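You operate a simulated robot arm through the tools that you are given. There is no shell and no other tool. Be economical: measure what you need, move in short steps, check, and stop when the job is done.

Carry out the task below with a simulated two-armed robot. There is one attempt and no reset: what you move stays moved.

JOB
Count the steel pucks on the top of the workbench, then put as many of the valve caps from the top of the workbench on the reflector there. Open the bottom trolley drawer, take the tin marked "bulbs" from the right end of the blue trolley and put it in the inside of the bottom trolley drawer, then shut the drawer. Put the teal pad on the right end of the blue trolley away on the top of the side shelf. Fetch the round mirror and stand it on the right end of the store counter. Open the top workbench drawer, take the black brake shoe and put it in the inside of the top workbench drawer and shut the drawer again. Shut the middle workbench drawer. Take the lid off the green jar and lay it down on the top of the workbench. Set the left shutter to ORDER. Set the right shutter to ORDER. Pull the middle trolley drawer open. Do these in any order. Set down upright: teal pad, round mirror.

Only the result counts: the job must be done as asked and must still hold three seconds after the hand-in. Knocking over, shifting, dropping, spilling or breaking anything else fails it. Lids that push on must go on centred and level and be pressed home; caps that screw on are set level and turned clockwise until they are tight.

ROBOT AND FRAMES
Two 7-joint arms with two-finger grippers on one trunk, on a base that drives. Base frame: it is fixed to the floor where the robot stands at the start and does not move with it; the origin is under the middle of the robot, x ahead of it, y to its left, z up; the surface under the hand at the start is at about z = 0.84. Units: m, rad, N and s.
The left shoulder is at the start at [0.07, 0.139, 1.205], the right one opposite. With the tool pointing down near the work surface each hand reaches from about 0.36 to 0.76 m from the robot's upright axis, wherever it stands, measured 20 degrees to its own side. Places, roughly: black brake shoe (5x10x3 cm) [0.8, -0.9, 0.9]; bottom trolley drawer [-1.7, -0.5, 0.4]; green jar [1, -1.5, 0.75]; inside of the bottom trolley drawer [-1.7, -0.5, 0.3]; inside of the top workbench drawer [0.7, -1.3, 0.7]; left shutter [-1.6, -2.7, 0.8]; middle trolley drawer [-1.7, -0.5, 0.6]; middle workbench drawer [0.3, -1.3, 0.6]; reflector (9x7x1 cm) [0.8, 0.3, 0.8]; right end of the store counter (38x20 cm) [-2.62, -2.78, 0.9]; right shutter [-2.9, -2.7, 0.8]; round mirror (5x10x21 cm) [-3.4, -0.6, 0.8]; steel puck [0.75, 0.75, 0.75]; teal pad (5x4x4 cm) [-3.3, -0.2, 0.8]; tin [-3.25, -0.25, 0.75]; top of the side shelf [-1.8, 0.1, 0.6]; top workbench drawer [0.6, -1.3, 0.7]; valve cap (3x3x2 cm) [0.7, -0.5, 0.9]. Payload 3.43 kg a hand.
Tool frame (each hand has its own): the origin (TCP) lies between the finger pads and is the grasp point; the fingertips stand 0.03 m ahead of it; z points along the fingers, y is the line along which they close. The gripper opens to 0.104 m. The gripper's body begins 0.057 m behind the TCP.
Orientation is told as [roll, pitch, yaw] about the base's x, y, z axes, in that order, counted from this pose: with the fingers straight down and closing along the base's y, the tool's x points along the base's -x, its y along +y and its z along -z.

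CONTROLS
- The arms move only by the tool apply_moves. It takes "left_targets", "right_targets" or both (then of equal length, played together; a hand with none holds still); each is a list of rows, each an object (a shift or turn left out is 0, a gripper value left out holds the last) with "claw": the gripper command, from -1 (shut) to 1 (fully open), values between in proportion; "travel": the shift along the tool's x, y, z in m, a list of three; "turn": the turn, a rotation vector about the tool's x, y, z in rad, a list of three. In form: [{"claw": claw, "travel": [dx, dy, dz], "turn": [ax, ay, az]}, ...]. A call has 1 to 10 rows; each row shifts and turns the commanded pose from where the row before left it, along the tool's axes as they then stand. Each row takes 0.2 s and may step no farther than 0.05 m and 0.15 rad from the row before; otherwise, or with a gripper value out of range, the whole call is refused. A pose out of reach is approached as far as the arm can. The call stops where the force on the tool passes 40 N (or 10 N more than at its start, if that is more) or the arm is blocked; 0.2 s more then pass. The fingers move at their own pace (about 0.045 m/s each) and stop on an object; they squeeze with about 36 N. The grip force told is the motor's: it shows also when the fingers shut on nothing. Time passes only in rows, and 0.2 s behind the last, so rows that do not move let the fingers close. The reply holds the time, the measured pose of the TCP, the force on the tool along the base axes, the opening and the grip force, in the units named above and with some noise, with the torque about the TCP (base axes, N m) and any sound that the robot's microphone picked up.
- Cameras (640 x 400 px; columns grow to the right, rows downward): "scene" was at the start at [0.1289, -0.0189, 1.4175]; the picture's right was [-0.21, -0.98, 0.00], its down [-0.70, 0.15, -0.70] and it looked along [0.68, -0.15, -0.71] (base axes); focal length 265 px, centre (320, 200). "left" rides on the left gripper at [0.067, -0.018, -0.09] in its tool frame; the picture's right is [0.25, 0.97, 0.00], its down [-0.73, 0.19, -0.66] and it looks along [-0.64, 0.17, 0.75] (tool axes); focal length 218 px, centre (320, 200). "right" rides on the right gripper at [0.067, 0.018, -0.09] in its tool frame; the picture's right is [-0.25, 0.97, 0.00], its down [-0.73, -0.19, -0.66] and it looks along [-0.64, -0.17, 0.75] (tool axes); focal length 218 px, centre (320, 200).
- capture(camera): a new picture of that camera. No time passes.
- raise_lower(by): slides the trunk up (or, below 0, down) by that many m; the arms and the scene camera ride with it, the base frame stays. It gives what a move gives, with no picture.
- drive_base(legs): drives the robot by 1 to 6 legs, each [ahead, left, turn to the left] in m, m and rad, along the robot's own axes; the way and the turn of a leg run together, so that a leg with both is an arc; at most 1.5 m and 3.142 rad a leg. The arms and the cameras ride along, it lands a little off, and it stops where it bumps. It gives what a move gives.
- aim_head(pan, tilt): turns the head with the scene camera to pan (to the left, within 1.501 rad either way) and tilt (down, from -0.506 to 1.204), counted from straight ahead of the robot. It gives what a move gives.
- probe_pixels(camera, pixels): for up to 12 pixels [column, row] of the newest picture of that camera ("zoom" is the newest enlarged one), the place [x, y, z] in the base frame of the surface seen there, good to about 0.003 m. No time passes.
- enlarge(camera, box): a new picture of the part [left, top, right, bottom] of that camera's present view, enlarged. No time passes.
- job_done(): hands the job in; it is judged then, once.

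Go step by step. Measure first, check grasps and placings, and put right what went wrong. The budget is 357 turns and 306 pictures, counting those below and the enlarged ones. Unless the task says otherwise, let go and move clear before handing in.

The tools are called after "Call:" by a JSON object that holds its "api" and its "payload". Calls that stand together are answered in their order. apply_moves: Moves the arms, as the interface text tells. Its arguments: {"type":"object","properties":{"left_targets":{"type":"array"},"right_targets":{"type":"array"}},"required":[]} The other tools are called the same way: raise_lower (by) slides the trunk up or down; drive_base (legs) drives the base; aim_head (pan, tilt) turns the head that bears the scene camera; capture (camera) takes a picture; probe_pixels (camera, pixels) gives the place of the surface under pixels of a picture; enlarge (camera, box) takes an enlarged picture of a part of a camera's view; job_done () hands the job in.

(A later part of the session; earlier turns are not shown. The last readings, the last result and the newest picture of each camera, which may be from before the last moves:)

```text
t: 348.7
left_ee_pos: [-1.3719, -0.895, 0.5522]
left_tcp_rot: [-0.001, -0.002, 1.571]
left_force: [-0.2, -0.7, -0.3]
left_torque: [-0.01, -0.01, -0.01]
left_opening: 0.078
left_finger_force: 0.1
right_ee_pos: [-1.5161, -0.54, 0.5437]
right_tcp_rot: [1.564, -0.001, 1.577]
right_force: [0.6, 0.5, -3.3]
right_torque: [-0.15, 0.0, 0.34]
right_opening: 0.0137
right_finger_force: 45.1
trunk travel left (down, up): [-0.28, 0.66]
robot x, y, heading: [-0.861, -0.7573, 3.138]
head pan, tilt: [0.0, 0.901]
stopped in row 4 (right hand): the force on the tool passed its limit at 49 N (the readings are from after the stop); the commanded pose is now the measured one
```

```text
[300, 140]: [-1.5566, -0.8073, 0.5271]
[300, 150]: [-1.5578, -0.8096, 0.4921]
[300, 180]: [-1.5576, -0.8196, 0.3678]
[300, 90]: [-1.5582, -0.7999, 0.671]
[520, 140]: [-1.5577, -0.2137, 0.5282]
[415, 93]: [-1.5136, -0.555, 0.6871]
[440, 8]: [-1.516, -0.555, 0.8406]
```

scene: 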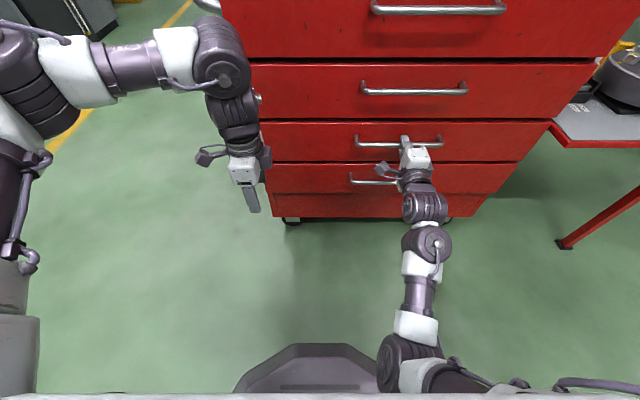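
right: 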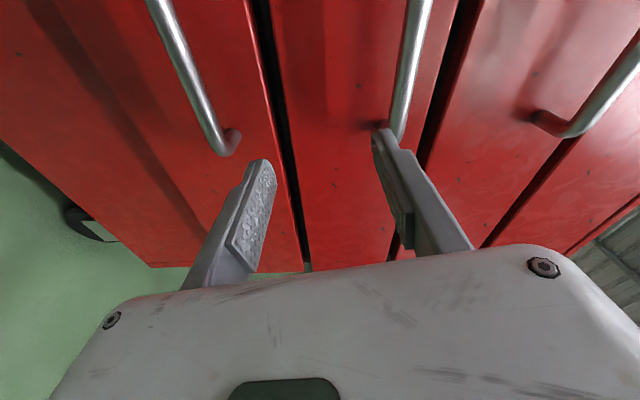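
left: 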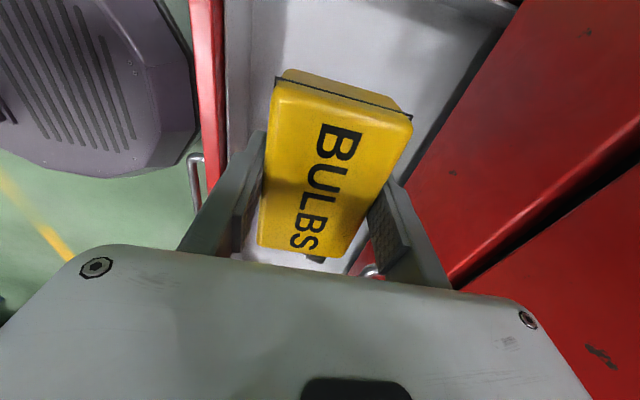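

Shut again. Now test the top front (z 0.838): back off, raise the trunk 0.295, grip and tug.

Call:
{"api": "apply_moves", "payload": {"right_targets": [{"claw": 0.2}, {}, {}, {"travel": [0, 0, -0.04]}, {"travel": [0, 0, -0.04]}]}}

Call:
{"api": "raise_lower", "payload": {"by": 0.295}}

Call:
{"api": "capture", "payload": {"camera": "right"}}

```text
t: 349.9
left_ee_pos: [-1.3718, -0.896, 0.5518]
left_tcp_rot: [-0.001, -0.002, 1.57]
left_force: [-0.6, -1.1, -0.2]
left_torque: [-0.03, -0.01, -0.02]
left_opening: 0.0779
left_finger_force: 0.0
right_ee_pos: [-1.4345, -0.5389, 0.5453]
right_tcp_rot: [1.566, -0.003, 1.576]
right_force: [-0.7, -0.1, 0.0]
right_torque: [0.02, 0.05, 0.02]
right_opening: 0.0622
right_finger_force: 0.2
trunk travel left (down, up): [-0.28, 0.66]
robot x, y, heading: [-0.8631, -0.7542, 3.142]
head pan, tilt: [0.0, 0.901]
```

```text
t: 352.9
left_ee_pos: [-1.372, -0.8946, 0.8469]
left_tcp_rot: [-0.002, -0.002, 1.568]
left_force: [0.0, -0.6, -0.1]
left_torque: [0.02, -0.01, -0.02]
left_opening: 0.0779
left_finger_force: 0.1
right_ee_pos: [-1.4357, -0.5386, 0.8404]
right_tcp_rot: [1.566, -0.005, 1.574]
right_force: [0.4, 0.7, -0.3]
right_torque: [0.02, 0.01, 0.0]
right_opening: 0.0625
right_finger_force: 0.1
trunk travel left (down, up): [-0.575, 0.365]
robot x, y, heading: [-0.8606, -0.7556, 3.141]
head pan, tilt: [0.0, 0.901]
```

```text
181 pictures are left
```

right: 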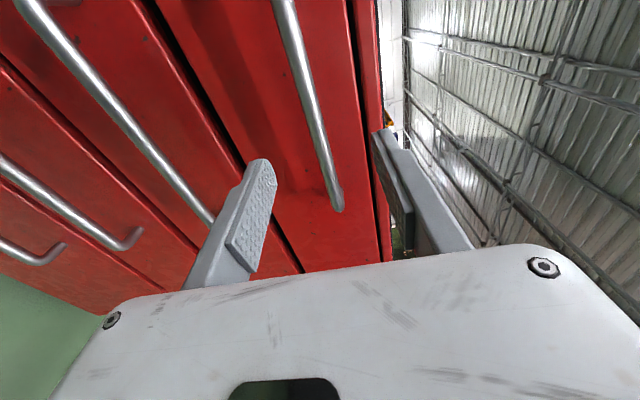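

Call:
{"api": "apply_moves", "payload": {"right_targets": [{"travel": [0, 0, 0.04]}, {"travel": [0, 0, 0.036]}, {"claw": -1}, {}, {}, {}, {"travel": [0, 0, -0.01]}, {"travel": [0, 0, -0.01]}, {"travel": [0, 0, -0.01]}]}}

Call:
{"api": "capture", "payload": {"camera": "scene"}}

```text
t: 354.9
left_ee_pos: [-1.374, -0.8953, 0.8462]
left_tcp_rot: [-0.003, -0.001, 1.569]
left_force: [0.7, 0.6, 0.7]
left_torque: [0.0, 0.03, -0.02]
left_opening: 0.0779
left_finger_force: 0.1
right_ee_pos: [-1.482, -0.5384, 0.836]
right_tcp_rot: [1.556, 0.0, 1.576]
right_force: [1.3, -1.1, -22.3]
right_torque: [-0.05, -0.15, 0.04]
right_opening: 0.0134
right_finger_force: 45.5
trunk travel left (down, up): [-0.575, 0.365]
robot x, y, heading: [-0.8595, -0.7559, 3.142]
head pan, tilt: [0.0, 0.901]
```

```text
180 pictures are left
```

scene: 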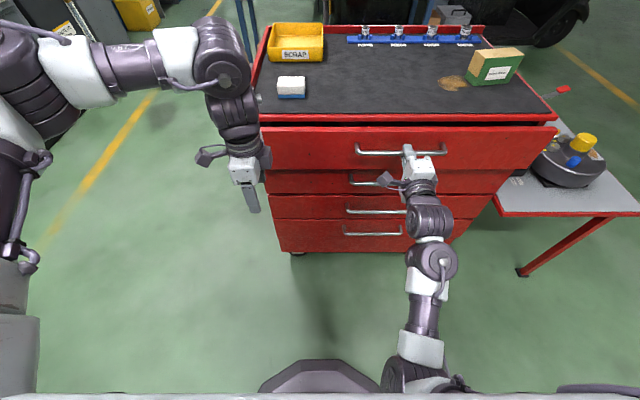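

The top one opens too. I'll shut it and test the second.

Call:
{"api": "apply_moves", "payload": {"right_targets": [{"travel": [0, 0, 0.01]}, {"travel": [0, 0, 0.01]}, {"travel": [0, 0, 0.01]}, {"travel": [0, 0, 0.008]}, {"travel": [0, 0, 0.008]}]}}

Call:
{"api": "apply_moves", "payload": {"right_targets": [{"claw": 0.2}, {}, {}, {"travel": [0, 0, -0.04]}, {"travel": [0, 0, -0.04]}]}}

Call:
{"api": "raise_lower", "payload": {"by": -0.15}}

Call:
{"api": "apply_moves", "payload": {"right_targets": [{"travel": [0, 0, 0.04]}, {"travel": [0, 0, 0.036]}, {"claw": -1}, {}, {}, {}, {"travel": [0, 0, -0.01]}, {"travel": [0, 0, -0.01]}, {"travel": [0, 0, -0.01]}]}}

Call:
{"api": "capture", "payload": {"camera": "scene"}}

```text
t: 355.8
left_ee_pos: [-1.3701, -0.8941, 0.8498]
left_tcp_rot: [0.0, -0.002, 1.567]
left_force: [-0.4, 0.6, -0.1]
left_torque: [-0.01, -0.06, -0.02]
left_opening: 0.078
left_finger_force: 0.2
right_ee_pos: [-1.5131, -0.5385, 0.8355]
right_tcp_rot: [1.555, -0.003, 1.573]
right_force: [13.5, 2.7, -0.6]
right_torque: [-0.25, 0.0, 1.23]
right_opening: 0.0137
right_finger_force: 44.7
trunk travel left (down, up): [-0.575, 0.365]
robot x, y, heading: [-0.8569, -0.7546, 3.14]
head pan, tilt: [0.0, 0.901]
stopped in row 4 (right hand): the force on the tool passed its limit at 45 N (the readings are from after the stop); the commanded pose is now the measured one
```

```text
t: 357.0
left_ee_pos: [-1.3717, -0.894, 0.8468]
left_tcp_rot: [0.0, -0.002, 1.57]
left_force: [-0.5, 0.1, 0.7]
left_torque: [-0.02, 0.02, -0.02]
left_opening: 0.0779
left_finger_force: 0.1
right_ee_pos: [-1.4335, -0.539, 0.8364]
right_tcp_rot: [1.556, -0.002, 1.577]
right_force: [-0.5, 0.0, -0.9]
right_torque: [0.02, -0.02, 0.02]
right_opening: 0.0621
right_finger_force: 0.1
trunk travel left (down, up): [-0.575, 0.365]
robot x, y, heading: [-0.8594, -0.7572, 3.141]
head pan, tilt: [0.0, 0.901]
```

```text
t: 358.8
left_ee_pos: [-1.3714, -0.894, 0.697]
left_tcp_rot: [-0.001, -0.003, 1.567]
left_force: [0.4, -0.1, 0.6]
left_torque: [-0.05, 0.02, 0.04]
left_opening: 0.0781
left_finger_force: 0.0
right_ee_pos: [-1.4347, -0.5392, 0.6858]
right_tcp_rot: [1.555, -0.007, 1.577]
right_force: [1.1, -0.5, 0.8]
right_torque: [0.0, 0.0, -0.02]
right_opening: 0.0626
right_finger_force: 0.0
trunk travel left (down, up): [-0.425, 0.515]
robot x, y, heading: [-0.8596, -0.7565, 3.14]
head pan, tilt: [0.0, 0.901]
```

```text
t: 360.8
left_ee_pos: [-1.3691, -0.8948, 0.6975]
left_tcp_rot: [0.002, -0.002, 1.569]
left_force: [-0.2, 0.0, -0.2]
left_torque: [0.0, -0.01, -0.02]
left_opening: 0.0779
left_finger_force: 0.0
right_ee_pos: [-1.479, -0.5397, 0.6888]
right_tcp_rot: [1.561, -0.004, 1.576]
right_force: [1.9, 2.0, 16.8]
right_torque: [-0.21, 0.28, -0.6]
right_opening: 0.0137
right_finger_force: 44.9
trunk travel left (down, up): [-0.425, 0.515]
robot x, y, heading: [-0.8622, -0.7558, 3.14]
head pan, tilt: [0.0, 0.901]
```

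```text
179 pictures are left
```

scene: 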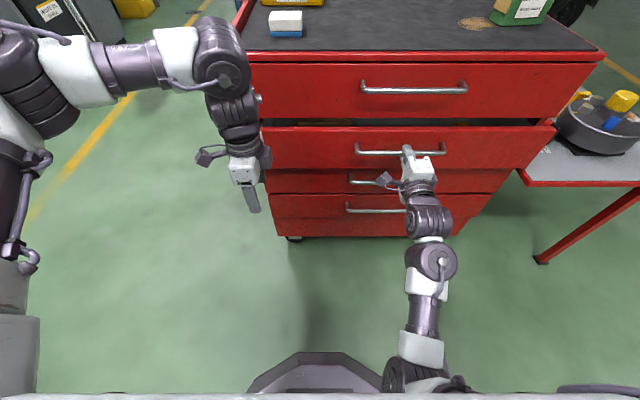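

All four move. The listed height 0.6 for the middle drawer fits only the second from top (box centre ≈0.65; the third is ≈0.51, which would read 0.5). I'm already holding that one, so I'll pull it open by driving back.

Call:
{"api": "drive_base", "payload": {"legs": [[-0.25, 0, 0]]}}

Call:
{"api": "capture", "payload": {"camera": "scene"}}

```text
t: 362.6
left_ee_pos: [-1.1181, -0.8947, 0.6977]
left_tcp_rot: [0.002, -0.001, 1.563]
left_force: [0.1, -0.6, 0.0]
left_torque: [0.0, 0.01, 0.0]
left_opening: 0.0783
left_finger_force: 0.1
right_ee_pos: [-1.2243, -0.5396, 0.6883]
right_tcp_rot: [1.558, -0.005, 1.573]
right_force: [-0.8, -9.4, 18.6]
right_torque: [-0.29, 0.29, 0.88]
right_opening: 0.0135
right_finger_force: 45.3
trunk travel left (down, up): [-0.425, 0.515]
robot x, y, heading: [-0.6074, -0.7561, 3.137]
head pan, tilt: [0.0, 0.901]
```

```text
178 pictures are left
```

scene: 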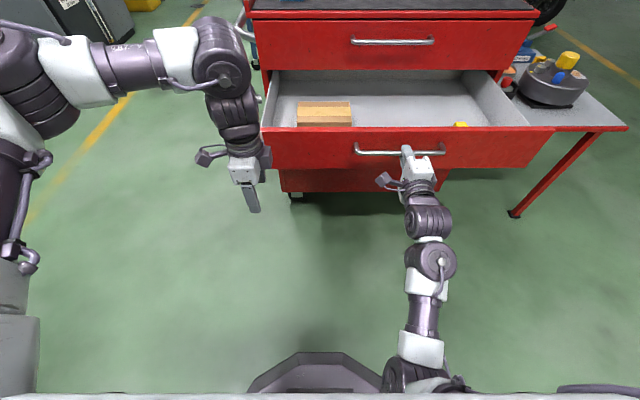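

Call:
{"api": "probe_pixels", "payload": {"camera": "scene", "pixels": [[400, 100], [380, 90], [400, 120], [271, 120], [275, 100], [518, 118], [300, 131], [400, 76]]}}

Call:
{"api": "drive_base", "payload": {"legs": [[-0.08, 0, 0]]}}

Call:
{"api": "capture", "payload": {"camera": "scene"}}

```text
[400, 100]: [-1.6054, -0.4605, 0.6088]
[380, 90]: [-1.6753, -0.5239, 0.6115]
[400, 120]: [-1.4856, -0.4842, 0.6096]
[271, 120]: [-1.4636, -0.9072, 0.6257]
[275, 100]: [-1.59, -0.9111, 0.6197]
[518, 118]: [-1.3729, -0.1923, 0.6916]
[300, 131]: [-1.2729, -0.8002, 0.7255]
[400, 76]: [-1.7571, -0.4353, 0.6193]
```

```text
t: 363.7
left_ee_pos: [-1.0388, -0.8947, 0.6975]
left_tcp_rot: [0.0, -0.003, 1.561]
left_force: [0.7, 0.2, -1.1]
left_torque: [0.0, -0.02, 0.02]
left_opening: 0.0781
left_finger_force: 0.1
right_ee_pos: [-1.1458, -0.5401, 0.6889]
right_tcp_rot: [1.561, -0.005, 1.571]
right_force: [-7.0, -2.8, 15.5]
right_torque: [-0.27, 0.27, 0.55]
right_opening: 0.0136
right_finger_force: 45.6
trunk travel left (down, up): [-0.425, 0.515]
robot x, y, heading: [-0.5253, -0.7594, 3.134]
head pan, tilt: [0.0, 0.901]
```

```text
177 pictures are left
```

scene: 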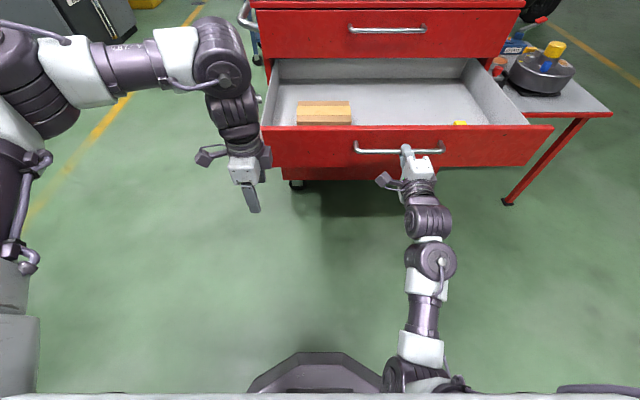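

The middle drawer is now open 0.37 m. I'll release and back away, then go for the teal pad.

Call:
{"api": "apply_moves", "payload": {"right_targets": [{"claw": 0.2}, {}, {}, {}]}}

Call:
{"api": "drive_base", "payload": {"legs": [[-0.2, 0, 0]]}}

Call:
{"api": "raise_lower", "payload": {"by": 0.4}}

Call:
{"api": "apply_moves", "payload": {"right_targets": [{"travel": [0, 0.05, 0]}, {"travel": [0, 0.05, 0]}, {"travel": [0, 0.05, 0]}, {"travel": [0, 0.05, 0]}], "left_targets": [{}, {}, {}, {}]}}

Call:
{"api": "capture", "payload": {"camera": "scene"}}

```text
t: 364.7
left_ee_pos: [-1.0396, -0.893, 0.6978]
left_tcp_rot: [-0.002, -0.001, 1.56]
left_force: [0.2, -0.7, -0.1]
left_torque: [0.01, -0.02, -0.05]
left_opening: 0.0783
left_finger_force: 0.0
right_ee_pos: [-1.1471, -0.5385, 0.6876]
right_tcp_rot: [1.558, -0.003, 1.57]
right_force: [-0.6, 0.3, 0.1]
right_torque: [0.01, -0.02, 0.02]
right_opening: 0.0622
right_finger_force: 0.2
trunk travel left (down, up): [-0.425, 0.515]
robot x, y, heading: [-0.5283, -0.7581, 3.129]
head pan, tilt: [0.0, 0.901]
```

```text
t: 366.3
left_ee_pos: [-0.839, -0.8946, 0.6976]
left_tcp_rot: [-0.001, -0.002, 1.557]
left_force: [-0.2, -0.3, -0.2]
left_torque: [0.02, 0.0, 0.02]
left_opening: 0.0777
left_finger_force: 0.0
right_ee_pos: [-0.9428, -0.5394, 0.6883]
right_tcp_rot: [1.561, -0.004, 1.567]
right_force: [0.4, -0.3, 0.6]
right_torque: [0.01, -0.04, -0.01]
right_opening: 0.0624
right_finger_force: 0.0
trunk travel left (down, up): [-0.425, 0.515]
robot x, y, heading: [-0.3243, -0.7577, 3.129]
head pan, tilt: [0.0, 0.901]
```

```text
t: 370.1
left_ee_pos: [-0.8392, -0.8933, 1.0979]
left_tcp_rot: [-0.001, -0.003, 1.557]
left_force: [-0.2, -0.4, -0.5]
left_torque: [0.0, -0.01, -0.01]
left_opening: 0.0779
left_finger_force: 0.1
right_ee_pos: [-0.9453, -0.5385, 1.0884]
right_tcp_rot: [1.56, -0.004, 1.569]
right_force: [-0.4, -0.3, 0.6]
right_torque: [0.04, 0.0, -0.02]
right_opening: 0.0625
right_finger_force: 0.0
trunk travel left (down, up): [-0.825, 0.115]
robot x, y, heading: [-0.3243, -0.7618, 3.13]
head pan, tilt: [0.0, 0.901]
```

```text
t: 371.1
left_ee_pos: [-0.8388, -0.8942, 1.0967]
left_tcp_rot: [-0.002, -0.003, 1.554]
left_force: [-0.1, -0.2, 0.4]
left_torque: [-0.01, 0.0, 0.03]
left_opening: 0.0779
left_finger_force: 0.2
right_ee_pos: [-0.9437, -0.5384, 1.2887]
right_tcp_rot: [1.558, -0.006, 1.569]
right_force: [-0.2, -0.5, -0.5]
right_torque: [-0.06, 0.01, -0.02]
right_opening: 0.0623
right_finger_force: 0.1
trunk travel left (down, up): [-0.825, 0.115]
robot x, y, heading: [-0.3261, -0.7606, 3.129]
head pan, tilt: [0.0, 0.901]
```

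```text
176 pictures are left
```

scene: 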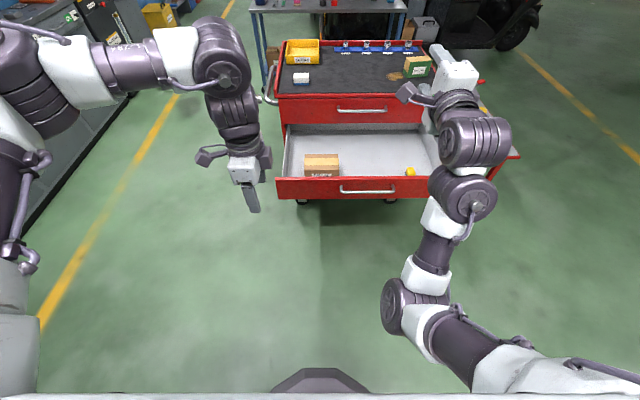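

Before leaving, I'll look at the side shelf from here.

Call:
{"api": "drive_base", "payload": {"legs": [[0, -0.75, 0.01]]}}

Call:
{"api": "aim_head", "payload": {"pan": 0.1, "tilt": 0.55}}

Call:
{"api": "capture", "payload": {"camera": "scene"}}

```text
t: 375.1
left_ee_pos: [-0.8317, -0.1524, 1.0967]
left_tcp_rot: [-0.003, -0.002, 1.565]
left_force: [1.0, 0.0, -0.4]
left_torque: [-0.04, -0.01, -0.01]
left_opening: 0.0779
left_finger_force: 0.0
right_ee_pos: [-0.9406, 0.1994, 1.2885]
right_tcp_rot: [1.561, -0.004, 1.576]
right_force: [0.0, 0.0, 0.7]
right_torque: [0.0, 0.01, -0.01]
right_opening: 0.0622
right_finger_force: 0.1
trunk travel left (down, up): [-0.825, 0.115]
robot x, y, heading: [-0.3194, -0.0135, 3.139]
head pan, tilt: [0.0, 0.901]
```

```text
t: 376.0
left_ee_pos: [-0.8311, -0.1524, 1.0978]
left_tcp_rot: [-0.002, -0.001, 1.566]
left_force: [0.0, 0.1, -0.7]
left_torque: [-0.01, -0.02, -0.02]
left_opening: 0.0782
left_finger_force: 0.0
right_ee_pos: [-0.9397, 0.2009, 1.2876]
right_tcp_rot: [1.56, -0.005, 1.576]
right_force: [0.4, -0.7, -0.2]
right_torque: [0.01, 0.02, 0.02]
right_opening: 0.0624
right_finger_force: 0.0
trunk travel left (down, up): [-0.825, 0.115]
robot x, y, heading: [-0.3171, -0.016, 3.136]
head pan, tilt: [0.099, 0.55]
```

```text
175 pictures are left
```

scene: 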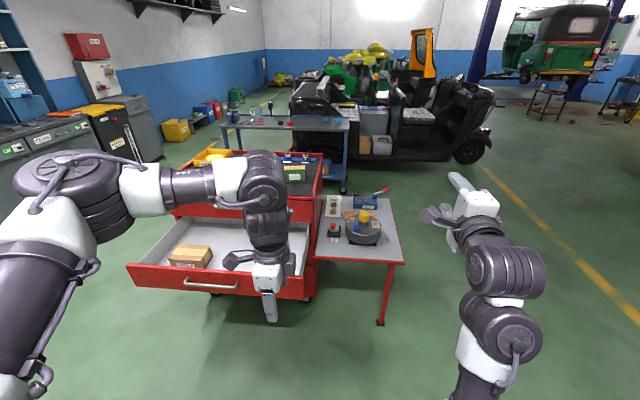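

Call:
{"api": "enlarge", "payload": {"camera": "scene", "box": [290, 170, 430, 290]}}

Call:
{"api": "probe_pixels", "payload": {"camera": "scene", "pixels": [[390, 245], [395, 225], [330, 250], [400, 260], [385, 205], [380, 192], [358, 205], [365, 230], [330, 205], [345, 198], [320, 258]]}}

```text
3.33 times, centred on (360, 230) of scene
```

zoom: 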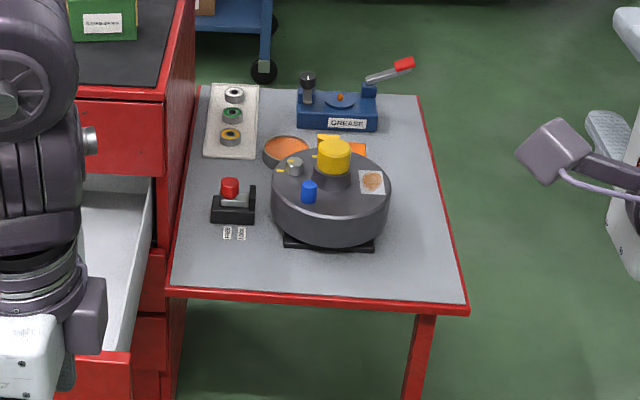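

```text
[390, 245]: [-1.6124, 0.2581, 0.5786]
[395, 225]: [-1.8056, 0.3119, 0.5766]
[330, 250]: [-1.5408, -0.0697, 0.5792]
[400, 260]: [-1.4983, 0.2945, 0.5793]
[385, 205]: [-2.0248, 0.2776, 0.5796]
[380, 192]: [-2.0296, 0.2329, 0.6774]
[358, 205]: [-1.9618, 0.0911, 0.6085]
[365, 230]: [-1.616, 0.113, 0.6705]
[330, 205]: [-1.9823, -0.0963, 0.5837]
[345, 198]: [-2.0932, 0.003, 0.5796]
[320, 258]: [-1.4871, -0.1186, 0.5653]
```

Shelf top z=0.579, x −1.49…−2.12, y −0.13…0.33; the front-right corner near [-1.57,0.25] is free. I'll check the way along y≈0.85 to the blue trolley.

Call:
{"api": "probe_pixels", "payload": {"camera": "scene", "pixels": [[465, 160], [440, 155], [485, 140], [380, 150], [350, 160], [420, 110], [345, 185], [480, 100]]}}

```text
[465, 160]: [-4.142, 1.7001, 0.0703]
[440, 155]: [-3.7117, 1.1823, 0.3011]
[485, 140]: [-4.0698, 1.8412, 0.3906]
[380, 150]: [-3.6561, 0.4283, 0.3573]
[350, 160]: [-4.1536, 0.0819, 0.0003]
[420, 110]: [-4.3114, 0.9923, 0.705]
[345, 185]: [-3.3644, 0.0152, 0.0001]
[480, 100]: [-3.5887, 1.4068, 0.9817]
```

The way is clear (vehicle at x≤−3.55). I'll drive round the right side to the blue trolley's right end.

Call:
{"api": "drive_base", "payload": {"legs": [[0, -0.88, 0], [1.2, 0, 0], [1.1, 0, 0]]}}

Call:
{"api": "capture", "payload": {"camera": "scene"}}

```text
t: 391.5
left_ee_pos: [-3.13, 0.7315, 1.097]
left_tcp_rot: [-0.001, -0.003, 1.563]
left_force: [0.4, -0.3, -0.1]
left_torque: [-0.01, -0.01, 0.03]
left_opening: 0.0779
left_finger_force: 0.1
right_ee_pos: [-3.2375, 1.0857, 1.2894]
right_tcp_rot: [1.561, -0.003, 1.576]
right_force: [0.5, 0.1, 0.3]
right_torque: [0.01, 0.01, 0.04]
right_opening: 0.0623
right_finger_force: 0.1
trunk travel left (down, up): [-0.825, 0.115]
robot x, y, heading: [-2.6171, 0.8653, 3.135]
head pan, tilt: [0.099, 0.55]
```

```text
173 pictures are left
```

scene: 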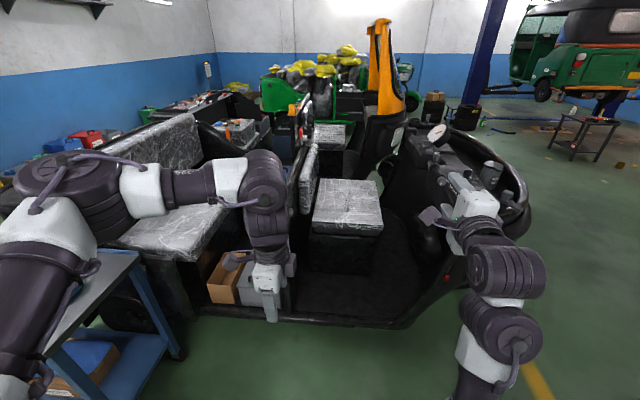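

Clear. Strafe left 0.97 and forward 0.13 to bring the left hand to the pad.

Call:
{"api": "drive_base", "payload": {"legs": [[0, 0.97, 0.005], [0.13, 0, 0]]}}

Call:
{"api": "capture", "payload": {"camera": "left"}}

```text
t: 397.5
left_ee_pos: [-3.2609, -0.26, 1.0982]
left_tcp_rot: [-0.002, 0.0, 1.562]
left_force: [-0.6, -0.7, -0.1]
left_torque: [0.0, 0.02, -0.01]
left_opening: 0.078
left_finger_force: 0.1
right_ee_pos: [-3.3676, 0.095, 1.2903]
right_tcp_rot: [1.562, -0.004, 1.573]
right_force: [-0.6, -0.2, -0.4]
right_torque: [-0.01, -0.02, -0.01]
right_opening: 0.0625
right_finger_force: 0.1
trunk travel left (down, up): [-0.825, 0.115]
robot x, y, heading: [-2.7484, -0.1247, 3.135]
head pan, tilt: [0.099, 0.55]
```

```text
172 pictures are left
```

left: 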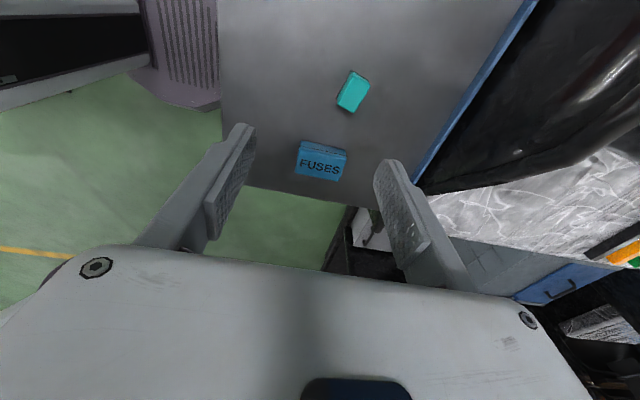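

Call:
{"api": "probe_pixels", "payload": {"camera": "left", "pixels": [[354, 92], [351, 74], [367, 86], [354, 108], [341, 98], [345, 88]]}}

Call:
{"api": "enlarge", "payload": {"camera": "left", "box": [310, 50, 400, 130]}}

```text
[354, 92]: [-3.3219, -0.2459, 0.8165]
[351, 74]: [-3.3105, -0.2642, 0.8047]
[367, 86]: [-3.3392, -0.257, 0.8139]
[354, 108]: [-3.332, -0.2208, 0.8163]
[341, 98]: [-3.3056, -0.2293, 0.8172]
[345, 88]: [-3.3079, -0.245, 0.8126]
```

```text
5.00 times, centred on (355, 90) of left
```

zoom: 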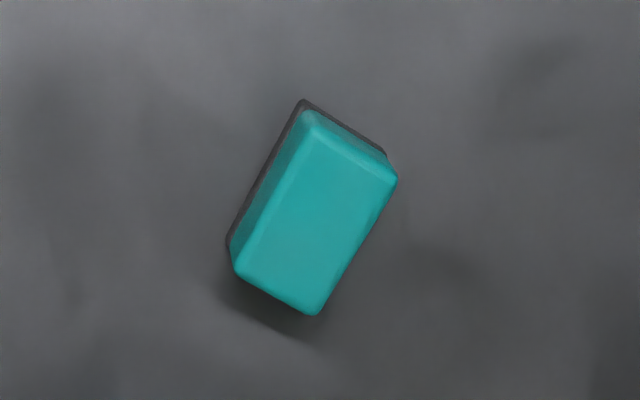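

Pad centre ≈[-3.321,-0.242]. I'll move over it and descend.

Call:
{"api": "apply_moves", "payload": {"left_targets": [{"travel": [-0.018, 0.04, 0]}, {"travel": [0, 0.02, 0.04], "claw": 0.4}, {"travel": [0, 0, 0.05]}, {"travel": [0, 0, 0.05]}, {"travel": [0, 0, 0.05]}]}}

Call:
{"api": "capture", "payload": {"camera": "left"}}

```text
t: 398.7
left_ee_pos: [-3.325, -0.2379, 0.9068]
left_tcp_rot: [-0.002, -0.001, 1.56]
left_force: [-0.5, 0.5, 0.4]
left_torque: [0.01, 0.02, 0.03]
left_opening: 0.0728
left_finger_force: 0.0
right_ee_pos: [-3.3717, 0.095, 1.2867]
right_tcp_rot: [1.558, -0.004, 1.573]
right_force: [-0.1, 0.4, -0.1]
right_torque: [0.01, 0.0, 0.02]
right_opening: 0.0628
right_finger_force: 0.1
trunk travel left (down, up): [-0.825, 0.115]
robot x, y, heading: [-2.7482, -0.1221, 3.135]
head pan, tilt: [0.099, 0.55]
```

```text
170 pictures are left
```

left: 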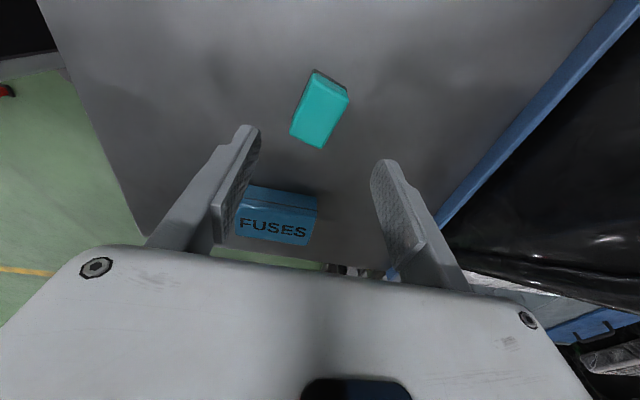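

Good. Down 93 mm, close and lift.

Call:
{"api": "apply_moves", "payload": {"left_targets": [{"travel": [0.004, -0.003, 0.05]}, {"travel": [0, 0, 0.03]}, {"travel": [0, 0, 0.013]}, {"claw": -1}, {}, {}, {}, {}]}}

Call:
{"api": "apply_moves", "payload": {"left_targets": [{"travel": [0, 0, -0.05]}, {"travel": [0, 0, -0.05]}, {"travel": [0, 0, -0.05]}, {"travel": [0, 0, -0.05]}, {"travel": [0, -0.04, -0.03]}, {"travel": [0, -0.03, -0.03]}]}}

Call:
{"api": "capture", "payload": {"camera": "left"}}

```text
refused: row 1 steps farther than a row can; nothing moved
```

```text
t: 400.1
left_ee_pos: [-3.2493, -0.2423, 1.1696]
left_tcp_rot: [0.0, -0.003, 1.562]
left_force: [-0.9, 0.0, 0.0]
left_torque: [0.01, 0.05, 0.02]
left_opening: 0.0727
left_finger_force: 0.0
right_ee_pos: [-3.369, 0.095, 1.2892]
right_tcp_rot: [1.561, -0.004, 1.573]
right_force: [0.1, -0.1, 0.7]
right_torque: [-0.01, -0.02, -0.02]
right_opening: 0.0626
right_finger_force: 0.1
trunk travel left (down, up): [-0.825, 0.115]
robot x, y, heading: [-2.7546, -0.1236, 3.136]
head pan, tilt: [0.099, 0.55]
```

```text
169 pictures are left
```

left: 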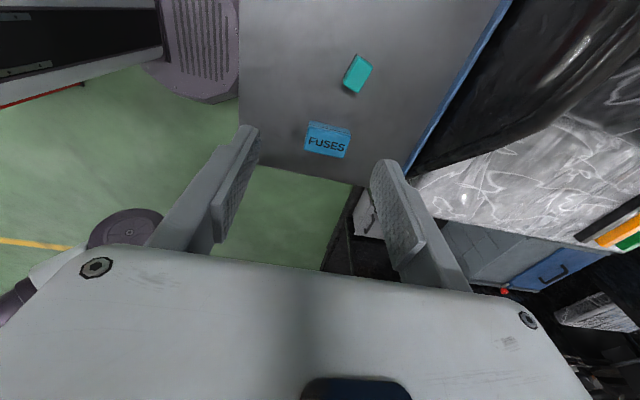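

The first call was refused (step too long), so only the lift ran. I'll repeat the approach: from [-3.249,-0.242,1.170] to the pad.

Call:
{"api": "apply_moves", "payload": {"left_targets": [{"travel": [0, 0.035, 0.03]}, {"travel": [0, 0.036, 0.03]}, {"travel": [0, 0, 0.05]}, {"travel": [0, 0, 0.05]}, {"travel": [0, 0, 0.05]}, {"travel": [0, 0, 0.05]}, {"travel": [0, 0, 0.05]}, {"travel": [0, 0, 0.03]}]}}

Call:
{"api": "capture", "payload": {"camera": "left"}}

```text
t: 401.9
left_ee_pos: [-3.3237, -0.239, 0.8264]
left_tcp_rot: [-0.002, -0.003, 1.561]
left_force: [-0.5, 0.2, -0.1]
left_torque: [0.0, 0.01, 0.0]
left_opening: 0.0727
left_finger_force: 0.0
right_ee_pos: [-3.3708, 0.0965, 1.2889]
right_tcp_rot: [1.562, -0.003, 1.573]
right_force: [0.6, -0.9, -0.1]
right_torque: [-0.04, 0.0, 0.01]
right_opening: 0.0624
right_finger_force: 0.0
trunk travel left (down, up): [-0.825, 0.115]
robot x, y, heading: [-2.7503, -0.1214, 3.139]
head pan, tilt: [0.099, 0.55]
```

```text
168 pictures are left
```

left: 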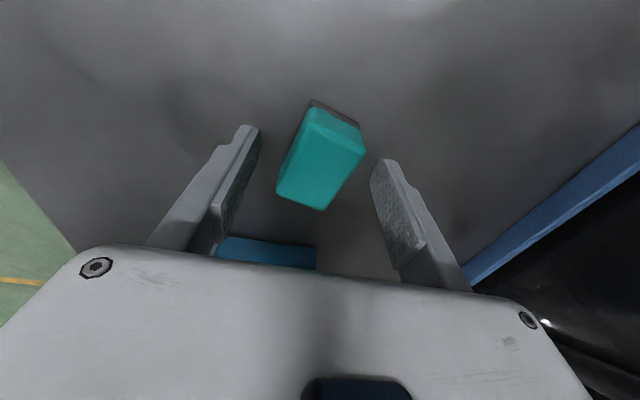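

Call:
{"api": "apply_moves", "payload": {"left_targets": [{"travel": [0.002, 0, 0.012]}, {"claw": -1}, {}, {}, {}, {}, {}]}}

Call:
{"api": "apply_moves", "payload": {"left_targets": [{"travel": [0, 0, -0.05]}, {"travel": [0, 0, -0.05]}, {"travel": [0, 0, -0.05]}, {"travel": [0, 0, -0.05]}, {"travel": [0, -0.03, -0.03]}, {"travel": [0, -0.03, -0.03]}]}}

Call:
{"api": "capture", "payload": {"camera": "left"}}

```text
t: 403.5
left_ee_pos: [-3.3227, -0.2414, 0.8158]
left_tcp_rot: [-0.001, -0.002, 1.561]
left_force: [1.0, 0.1, 0.5]
left_torque: [0.01, 0.02, 0.01]
left_opening: 0.0331
left_finger_force: 36.4
right_ee_pos: [-3.3705, 0.0946, 1.2869]
right_tcp_rot: [1.559, -0.004, 1.571]
right_force: [-0.5, 0.2, -0.6]
right_torque: [0.01, 0.04, 0.02]
right_opening: 0.0625
right_finger_force: 0.0
trunk travel left (down, up): [-0.825, 0.115]
robot x, y, heading: [-2.752, -0.1241, 3.137]
head pan, tilt: [0.099, 0.55]
```

```text
t: 404.9
left_ee_pos: [-3.2599, -0.2442, 1.0745]
left_tcp_rot: [-0.003, -0.003, 1.564]
left_force: [-0.2, 0.2, -0.8]
left_torque: [0.03, 0.03, -0.03]
left_opening: 0.0333
left_finger_force: 36.0
right_ee_pos: [-3.3695, 0.0944, 1.2899]
right_tcp_rot: [1.562, -0.006, 1.573]
right_force: [0.2, 0.1, 0.5]
right_torque: [0.0, 0.0, -0.01]
right_opening: 0.0624
right_finger_force: 0.1
trunk travel left (down, up): [-0.825, 0.115]
robot x, y, heading: [-2.7458, -0.1214, 3.132]
head pan, tilt: [0.099, 0.55]
```

```text
167 pictures are left
```

left: 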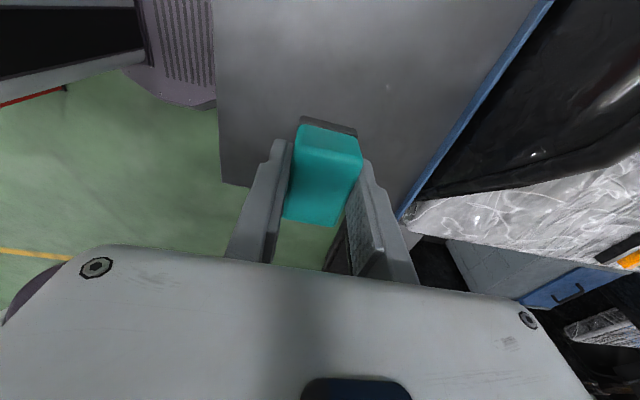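

Pad held (33 mm). I'll back out along y≈0.87 and come to the shelf's front-right corner.

Call:
{"api": "drive_base", "payload": {"legs": [[0, -1.0, 0], [-1.2, 0, 0], [-0.49, 0, 0]]}}

Call:
{"api": "drive_base", "payload": {"legs": [[0, 0.47, 0.005]]}}

Call:
{"api": "aim_head", "payload": {"pan": 0.2, "tilt": 0.9}}

Call:
{"api": "capture", "payload": {"camera": "scene"}}

Call:
{"api": "capture", "payload": {"camera": "left"}}

```text
t: 418.4
left_ee_pos: [-1.5547, 0.75, 1.0721]
left_tcp_rot: [-0.001, -0.002, 1.556]
left_force: [-0.2, -0.6, -0.4]
left_torque: [0.01, 0.0, -0.03]
left_opening: 0.0331
left_finger_force: 36.2
right_ee_pos: [-1.662, 1.09, 1.2881]
right_tcp_rot: [1.557, -0.004, 1.566]
right_force: [0.7, 0.1, -0.8]
right_torque: [0.01, 0.01, 0.02]
right_opening: 0.0623
right_finger_force: 0.0
trunk travel left (down, up): [-0.825, 0.115]
robot x, y, heading: [-1.0404, 0.8682, 3.133]
head pan, tilt: [0.099, 0.55]
```

```text
t: 421.1
left_ee_pos: [-1.5569, 0.2815, 1.0728]
left_tcp_rot: [-0.002, -0.002, 1.566]
left_force: [0.1, 0.0, -0.7]
left_torque: [-0.04, -0.01, 0.0]
left_opening: 0.0329
left_finger_force: 36.4
right_ee_pos: [-1.6662, 0.6192, 1.2871]
right_tcp_rot: [1.559, -0.004, 1.577]
right_force: [0.9, -0.4, -0.3]
right_torque: [0.0, 0.03, 0.02]
right_opening: 0.0624
right_finger_force: 0.0
trunk travel left (down, up): [-0.825, 0.115]
robot x, y, heading: [-1.042, 0.4009, 3.142]
head pan, tilt: [0.099, 0.55]
```

```text
t: 422.0
left_ee_pos: [-1.5574, 0.2791, 1.074]
left_tcp_rot: [-0.002, -0.002, 1.565]
left_force: [-0.6, 0.2, -1.4]
left_torque: [0.02, 0.0, -0.06]
left_opening: 0.0334
left_finger_force: 36.2
right_ee_pos: [-1.6657, 0.6176, 1.288]
right_tcp_rot: [1.561, -0.004, 1.579]
right_force: [1.2, 0.2, 0.8]
right_torque: [-0.01, -0.03, -0.02]
right_opening: 0.0624
right_finger_force: 0.0
trunk travel left (down, up): [-0.825, 0.115]
robot x, y, heading: [-1.0491, 0.4019, 3.139]
head pan, tilt: [0.201, 0.901]
```

```text
166 pictures are left
```

scene: 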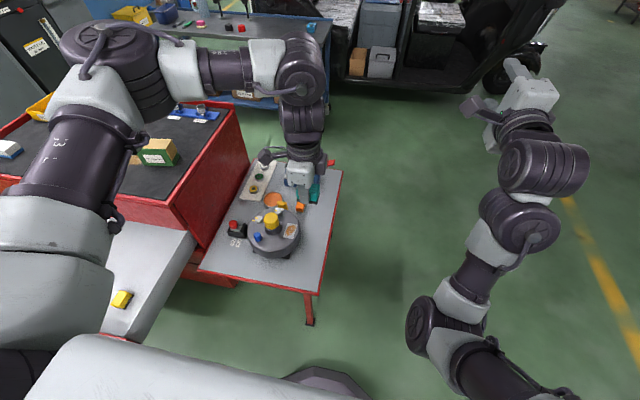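

```text
165 pictures are left
```

left: 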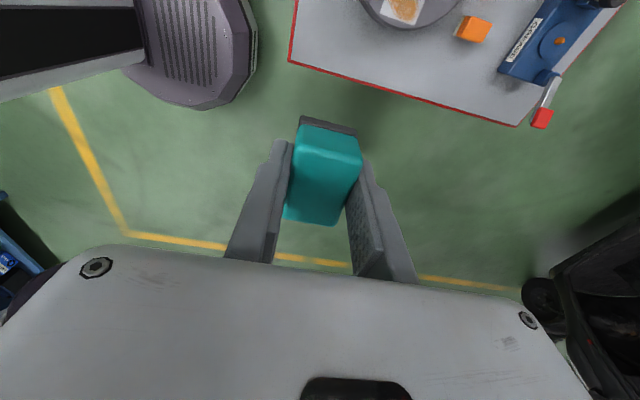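

Call:
{"api": "probe_pixels", "payload": {"camera": "scene", "pixels": [[105, 45], [60, 110], [170, 70], [140, 90], [110, 220], [300, 60], [160, 150], [15, 150], [150, 270], [230, 70]]}}

```text
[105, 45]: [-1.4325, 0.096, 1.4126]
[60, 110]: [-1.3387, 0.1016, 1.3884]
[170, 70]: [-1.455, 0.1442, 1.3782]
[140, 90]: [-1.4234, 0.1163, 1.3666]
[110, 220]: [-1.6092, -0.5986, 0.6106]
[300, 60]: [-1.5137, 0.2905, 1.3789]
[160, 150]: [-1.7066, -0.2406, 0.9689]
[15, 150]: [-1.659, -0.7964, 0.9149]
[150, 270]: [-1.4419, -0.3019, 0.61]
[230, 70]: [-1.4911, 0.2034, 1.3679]
```

The elbow is over the shelf at z≈1.4, clear of the trolley. I'll lower: trunk −0.25, arm −0.15, then check.

Call:
{"api": "raise_lower", "payload": {"by": -0.25}}

Call:
{"api": "apply_moves", "payload": {"left_targets": [{"travel": [0.012, 0.012, 0.04]}, {"travel": [0, 0, 0.05]}, {"travel": [0, 0, 0.04]}]}}

Call:
{"api": "capture", "payload": {"camera": "scene"}}

Call:
{"api": "capture", "payload": {"camera": "left"}}

```text
t: 424.6
left_ee_pos: [-1.556, 0.2784, 0.8237]
left_tcp_rot: [-0.001, -0.002, 1.564]
left_force: [-1.1, -0.4, -0.4]
left_torque: [0.02, -0.01, 0.01]
left_opening: 0.0333
left_finger_force: 35.9
right_ee_pos: [-1.6662, 0.6191, 1.0375]
right_tcp_rot: [1.562, -0.005, 1.578]
right_force: [-0.2, -0.6, -0.6]
right_torque: [0.01, -0.02, 0.01]
right_opening: 0.0622
right_finger_force: 0.1
trunk travel left (down, up): [-0.575, 0.365]
robot x, y, heading: [-1.0461, 0.4039, 3.139]
head pan, tilt: [0.201, 0.901]
```

```text
t: 425.4
left_ee_pos: [-1.5696, 0.2701, 0.6917]
left_tcp_rot: [-0.001, -0.001, 1.565]
left_force: [0.5, 0.1, -0.3]
left_torque: [0.04, -0.04, -0.03]
left_opening: 0.0332
left_finger_force: 36.1
right_ee_pos: [-1.6676, 0.6179, 1.0375]
right_tcp_rot: [1.559, -0.005, 1.578]
right_force: [-0.7, 0.2, -1.0]
right_torque: [0.0, -0.01, -0.03]
right_opening: 0.0625
right_finger_force: 0.0
trunk travel left (down, up): [-0.575, 0.365]
robot x, y, heading: [-1.0478, 0.4035, 3.138]
head pan, tilt: [0.201, 0.901]
```

```text
164 pictures are left
```

scene: 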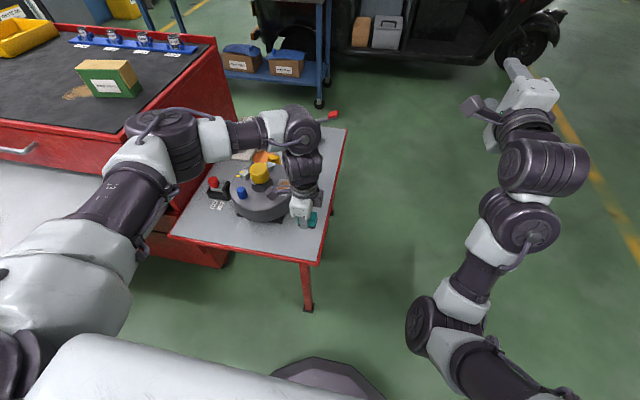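

```text
163 pictures are left
```

left: 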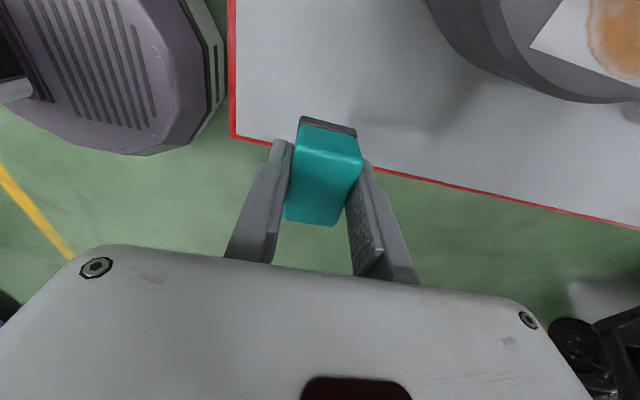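

I'll shift 2 cm inward from the edge and lower the last 7 cm.

Call:
{"api": "apply_moves", "payload": {"left_targets": [{"travel": [0.022, 0, 0.02]}, {"travel": [0, 0, 0.03]}, {"travel": [0, 0, 0.015]}, {"travel": [0, 0, 0.005]}, {"travel": [0, 0, 0.003]}]}}

Call:
{"api": "capture", "payload": {"camera": "left"}}

```text
t: 426.6
left_ee_pos: [-1.5696, 0.2442, 0.6198]
left_tcp_rot: [-0.001, -0.002, 1.565]
left_force: [-0.7, -0.4, -0.5]
left_torque: [0.01, 0.01, 0.02]
left_opening: 0.0331
left_finger_force: 36.5
right_ee_pos: [-1.6665, 0.6171, 1.0382]
right_tcp_rot: [1.56, -0.003, 1.579]
right_force: [-0.5, -0.2, -0.2]
right_torque: [-0.01, -0.01, -0.02]
right_opening: 0.0625
right_finger_force: 0.1
trunk travel left (down, up): [-0.575, 0.365]
robot x, y, heading: [-1.0443, 0.4022, 3.138]
head pan, tilt: [0.201, 0.901]
```

```text
162 pictures are left
```

left: 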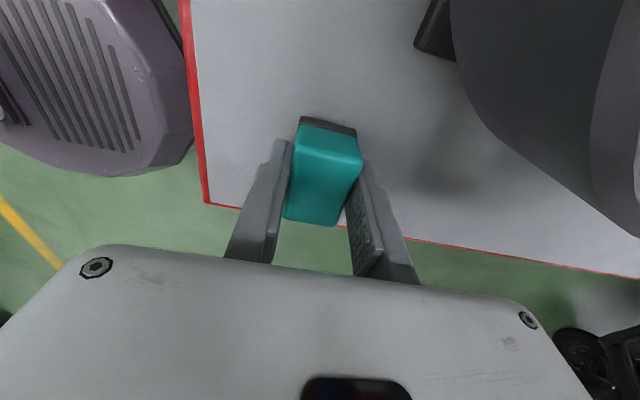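

Call:
{"api": "probe_pixels", "payload": {"camera": "left", "pixels": [[225, 206], [430, 242], [550, 265], [206, 180], [400, 200], [460, 100]]}}

```text
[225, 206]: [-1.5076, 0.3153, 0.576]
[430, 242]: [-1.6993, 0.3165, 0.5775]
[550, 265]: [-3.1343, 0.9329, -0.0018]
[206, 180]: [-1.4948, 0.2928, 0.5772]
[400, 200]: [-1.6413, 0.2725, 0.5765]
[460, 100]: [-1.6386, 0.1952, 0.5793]
```

Edge at y=0.317; the pad ends at 0.27, so there's a good margin. Final lowering and release.

Call:
{"api": "apply_moves", "payload": {"left_targets": [{"travel": [0, 0, 0.003]}, {"claw": 0.0}, {}, {}, {"travel": [0, 0, -0.05]}, {"travel": [0, 0, -0.05]}, {"travel": [0, 0, -0.05]}, {"travel": [0, 0, -0.05]}]}}

Call:
{"api": "capture", "payload": {"camera": "left"}}

```text
t: 428.4
left_ee_pos: [-1.5656, 0.2458, 0.8168]
left_tcp_rot: [-0.002, 0.0, 1.565]
left_force: [-0.6, 0.5, 0.1]
left_torque: [-0.05, -0.01, 0.02]
left_opening: 0.052
left_finger_force: 0.2
right_ee_pos: [-1.6654, 0.6186, 1.0393]
right_tcp_rot: [1.56, -0.003, 1.578]
right_force: [0.2, 0.4, -0.4]
right_torque: [0.0, 0.01, 0.0]
right_opening: 0.0624
right_finger_force: 0.1
trunk travel left (down, up): [-0.575, 0.365]
robot x, y, heading: [-1.0443, 0.401, 3.139]
head pan, tilt: [0.201, 0.901]
```

```text
161 pictures are left
```

left: 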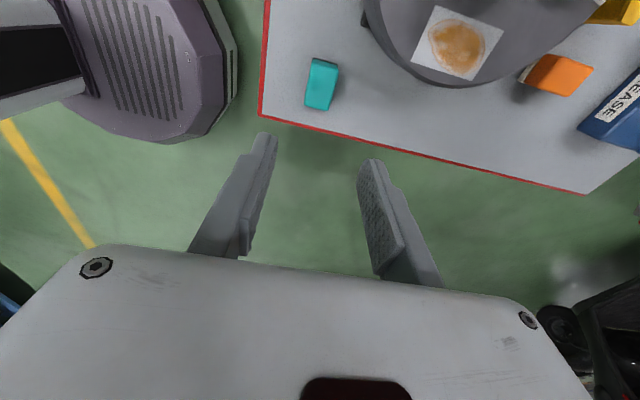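

The pad stands on the shelf. Now the round mirror: I'll return to the blue trolley by the same route and examine it.

Call:
{"api": "raise_lower", "payload": {"by": 0.3}}

Call:
{"api": "drive_base", "payload": {"legs": [[0, -0.47, 0], [0.85, 0, 0], [0.75, 0, 0], [0, 1.2, 0.003]]}}

Call:
{"api": "aim_head", "payload": {"pan": 0.2, "tilt": 0.7}}

Call:
{"api": "capture", "payload": {"camera": "scene"}}

```text
t: 431.4
left_ee_pos: [-1.5682, 0.2453, 1.1169]
left_tcp_rot: [-0.002, -0.002, 1.566]
left_force: [-0.6, 1.1, 0.4]
left_torque: [-0.01, 0.0, 0.0]
left_opening: 0.052
left_finger_force: 0.1
right_ee_pos: [-1.6679, 0.6179, 1.3383]
right_tcp_rot: [1.561, -0.003, 1.578]
right_force: [0.0, 0.1, -1.0]
right_torque: [-0.01, 0.03, 0.0]
right_opening: 0.0623
right_finger_force: 0.3
trunk travel left (down, up): [-0.875, 0.065]
robot x, y, heading: [-1.0446, 0.4024, 3.137]
head pan, tilt: [0.201, 0.901]
```

```text
t: 447.6
left_ee_pos: [-3.1823, -0.4647, 1.1166]
left_tcp_rot: [0.0, -0.002, 1.582]
left_force: [0.8, 0.0, 0.7]
left_torque: [-0.04, 0.05, 0.01]
left_opening: 0.052
left_finger_force: 0.2
right_ee_pos: [-3.2862, -0.0921, 1.3379]
right_tcp_rot: [1.56, -0.003, 1.593]
right_force: [1.4, 0.3, 0.6]
right_torque: [-0.01, -0.03, -0.02]
right_opening: 0.0624
right_finger_force: 0.1
trunk travel left (down, up): [-0.875, 0.065]
robot x, y, heading: [-2.66, -0.302, -3.132]
head pan, tilt: [0.201, 0.901]
```

```text
t: 448.3
left_ee_pos: [-3.1807, -0.465, 1.1163]
left_tcp_rot: [-0.001, -0.002, 1.58]
left_force: [0.3, 0.4, 0.0]
left_torque: [0.02, -0.02, 0.0]
left_opening: 0.0521
left_finger_force: 0.1
right_ee_pos: [-3.285, -0.0937, 1.3374]
right_tcp_rot: [1.561, -0.004, 1.593]
right_force: [-1.2, -0.3, -0.6]
right_torque: [0.01, 0.01, -0.01]
right_opening: 0.0622
right_finger_force: 0.2
trunk travel left (down, up): [-0.875, 0.065]
robot x, y, heading: [-2.6604, -0.2989, -3.135]
head pan, tilt: [0.201, 0.7]
```

```text
160 pictures are left
```

scene: 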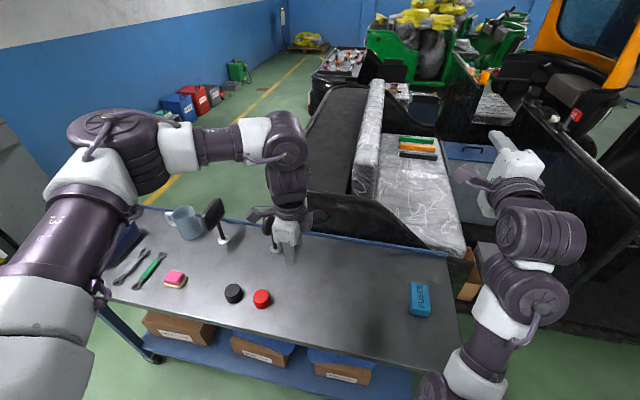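

The left hand hides the mirror. I'll shift right a bit to uncover it and zoom.

Call:
{"api": "drive_base", "payload": {"legs": [[0, -0.25, -0.01]]}}

Call:
{"api": "aim_head", "payload": {"pan": 0.5, "tilt": 0.6}}

Call:
{"api": "capture", "payload": {"camera": "scene"}}

Call:
{"api": "capture", "payload": {"camera": "left"}}

```text
t: 450.1
left_ee_pos: [-3.1843, -0.2089, 1.1155]
left_tcp_rot: [-0.002, -0.002, 1.57]
left_force: [0.5, -0.7, 0.0]
left_torque: [-0.02, 0.02, -0.02]
left_opening: 0.0521
left_finger_force: 0.0
right_ee_pos: [-3.2846, 0.1655, 1.3384]
right_tcp_rot: [1.56, -0.005, 1.579]
right_force: [0.2, -0.3, -0.5]
right_torque: [-0.02, -0.02, -0.02]
right_opening: 0.0625
right_finger_force: 0.0
trunk travel left (down, up): [-0.875, 0.065]
robot x, y, heading: [-2.6612, -0.0485, 3.144]
head pan, tilt: [0.201, 0.7]
```

```text
t: 450.9
left_ee_pos: [-3.1843, -0.2051, 1.1173]
left_tcp_rot: [-0.002, -0.001, 1.569]
left_force: [0.7, 1.6, 0.0]
left_torque: [0.01, -0.04, 0.02]
left_opening: 0.052
left_finger_force: 0.1
right_ee_pos: [-3.284, 0.1668, 1.3376]
right_tcp_rot: [1.561, -0.005, 1.582]
right_force: [0.2, -0.6, 0.4]
right_torque: [-0.01, -0.02, 0.0]
right_opening: 0.0625
right_finger_force: 0.0
trunk travel left (down, up): [-0.875, 0.065]
robot x, y, heading: [-2.6614, -0.0457, 3.145]
head pan, tilt: [0.499, 0.6]
```

```text
159 pictures are left
```

scene: 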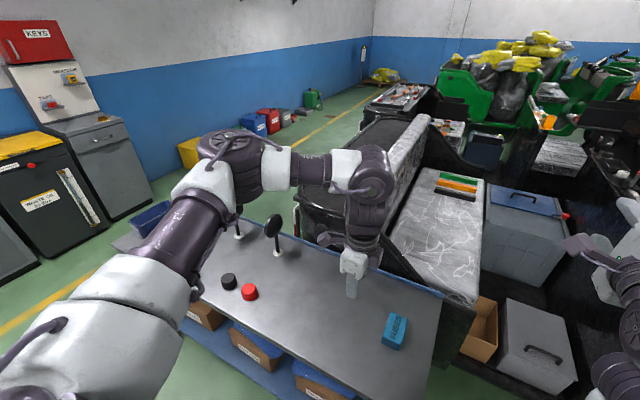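

```text
158 pictures are left
```

left: 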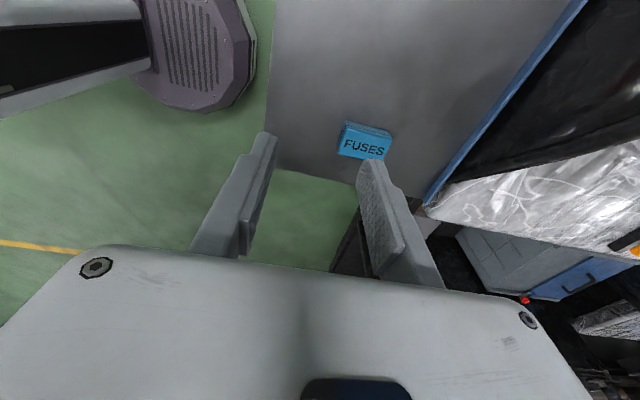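

Call:
{"api": "enlarge", "payload": {"camera": "scene", "box": [230, 190, 330, 270]}}

Call:
{"api": "probe_pixels", "payload": {"camera": "scene", "pixels": [[273, 218], [268, 225], [281, 222], [277, 242], [275, 235], [278, 252], [273, 214], [265, 230], [283, 230]]}}

```text
5.00 times, centred on (280, 230) of scene
```

zoom: 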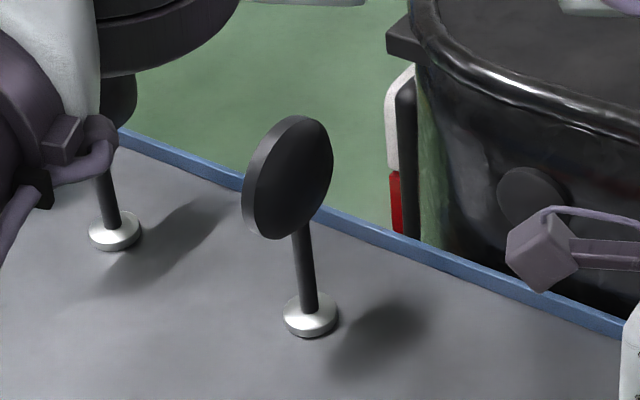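

```text
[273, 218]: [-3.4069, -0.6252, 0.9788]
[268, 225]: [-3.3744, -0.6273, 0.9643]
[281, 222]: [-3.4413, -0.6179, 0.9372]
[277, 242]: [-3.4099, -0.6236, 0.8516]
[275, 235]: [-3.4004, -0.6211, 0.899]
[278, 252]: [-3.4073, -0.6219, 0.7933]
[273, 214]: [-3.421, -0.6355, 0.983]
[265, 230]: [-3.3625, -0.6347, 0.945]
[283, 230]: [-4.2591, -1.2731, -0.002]
```

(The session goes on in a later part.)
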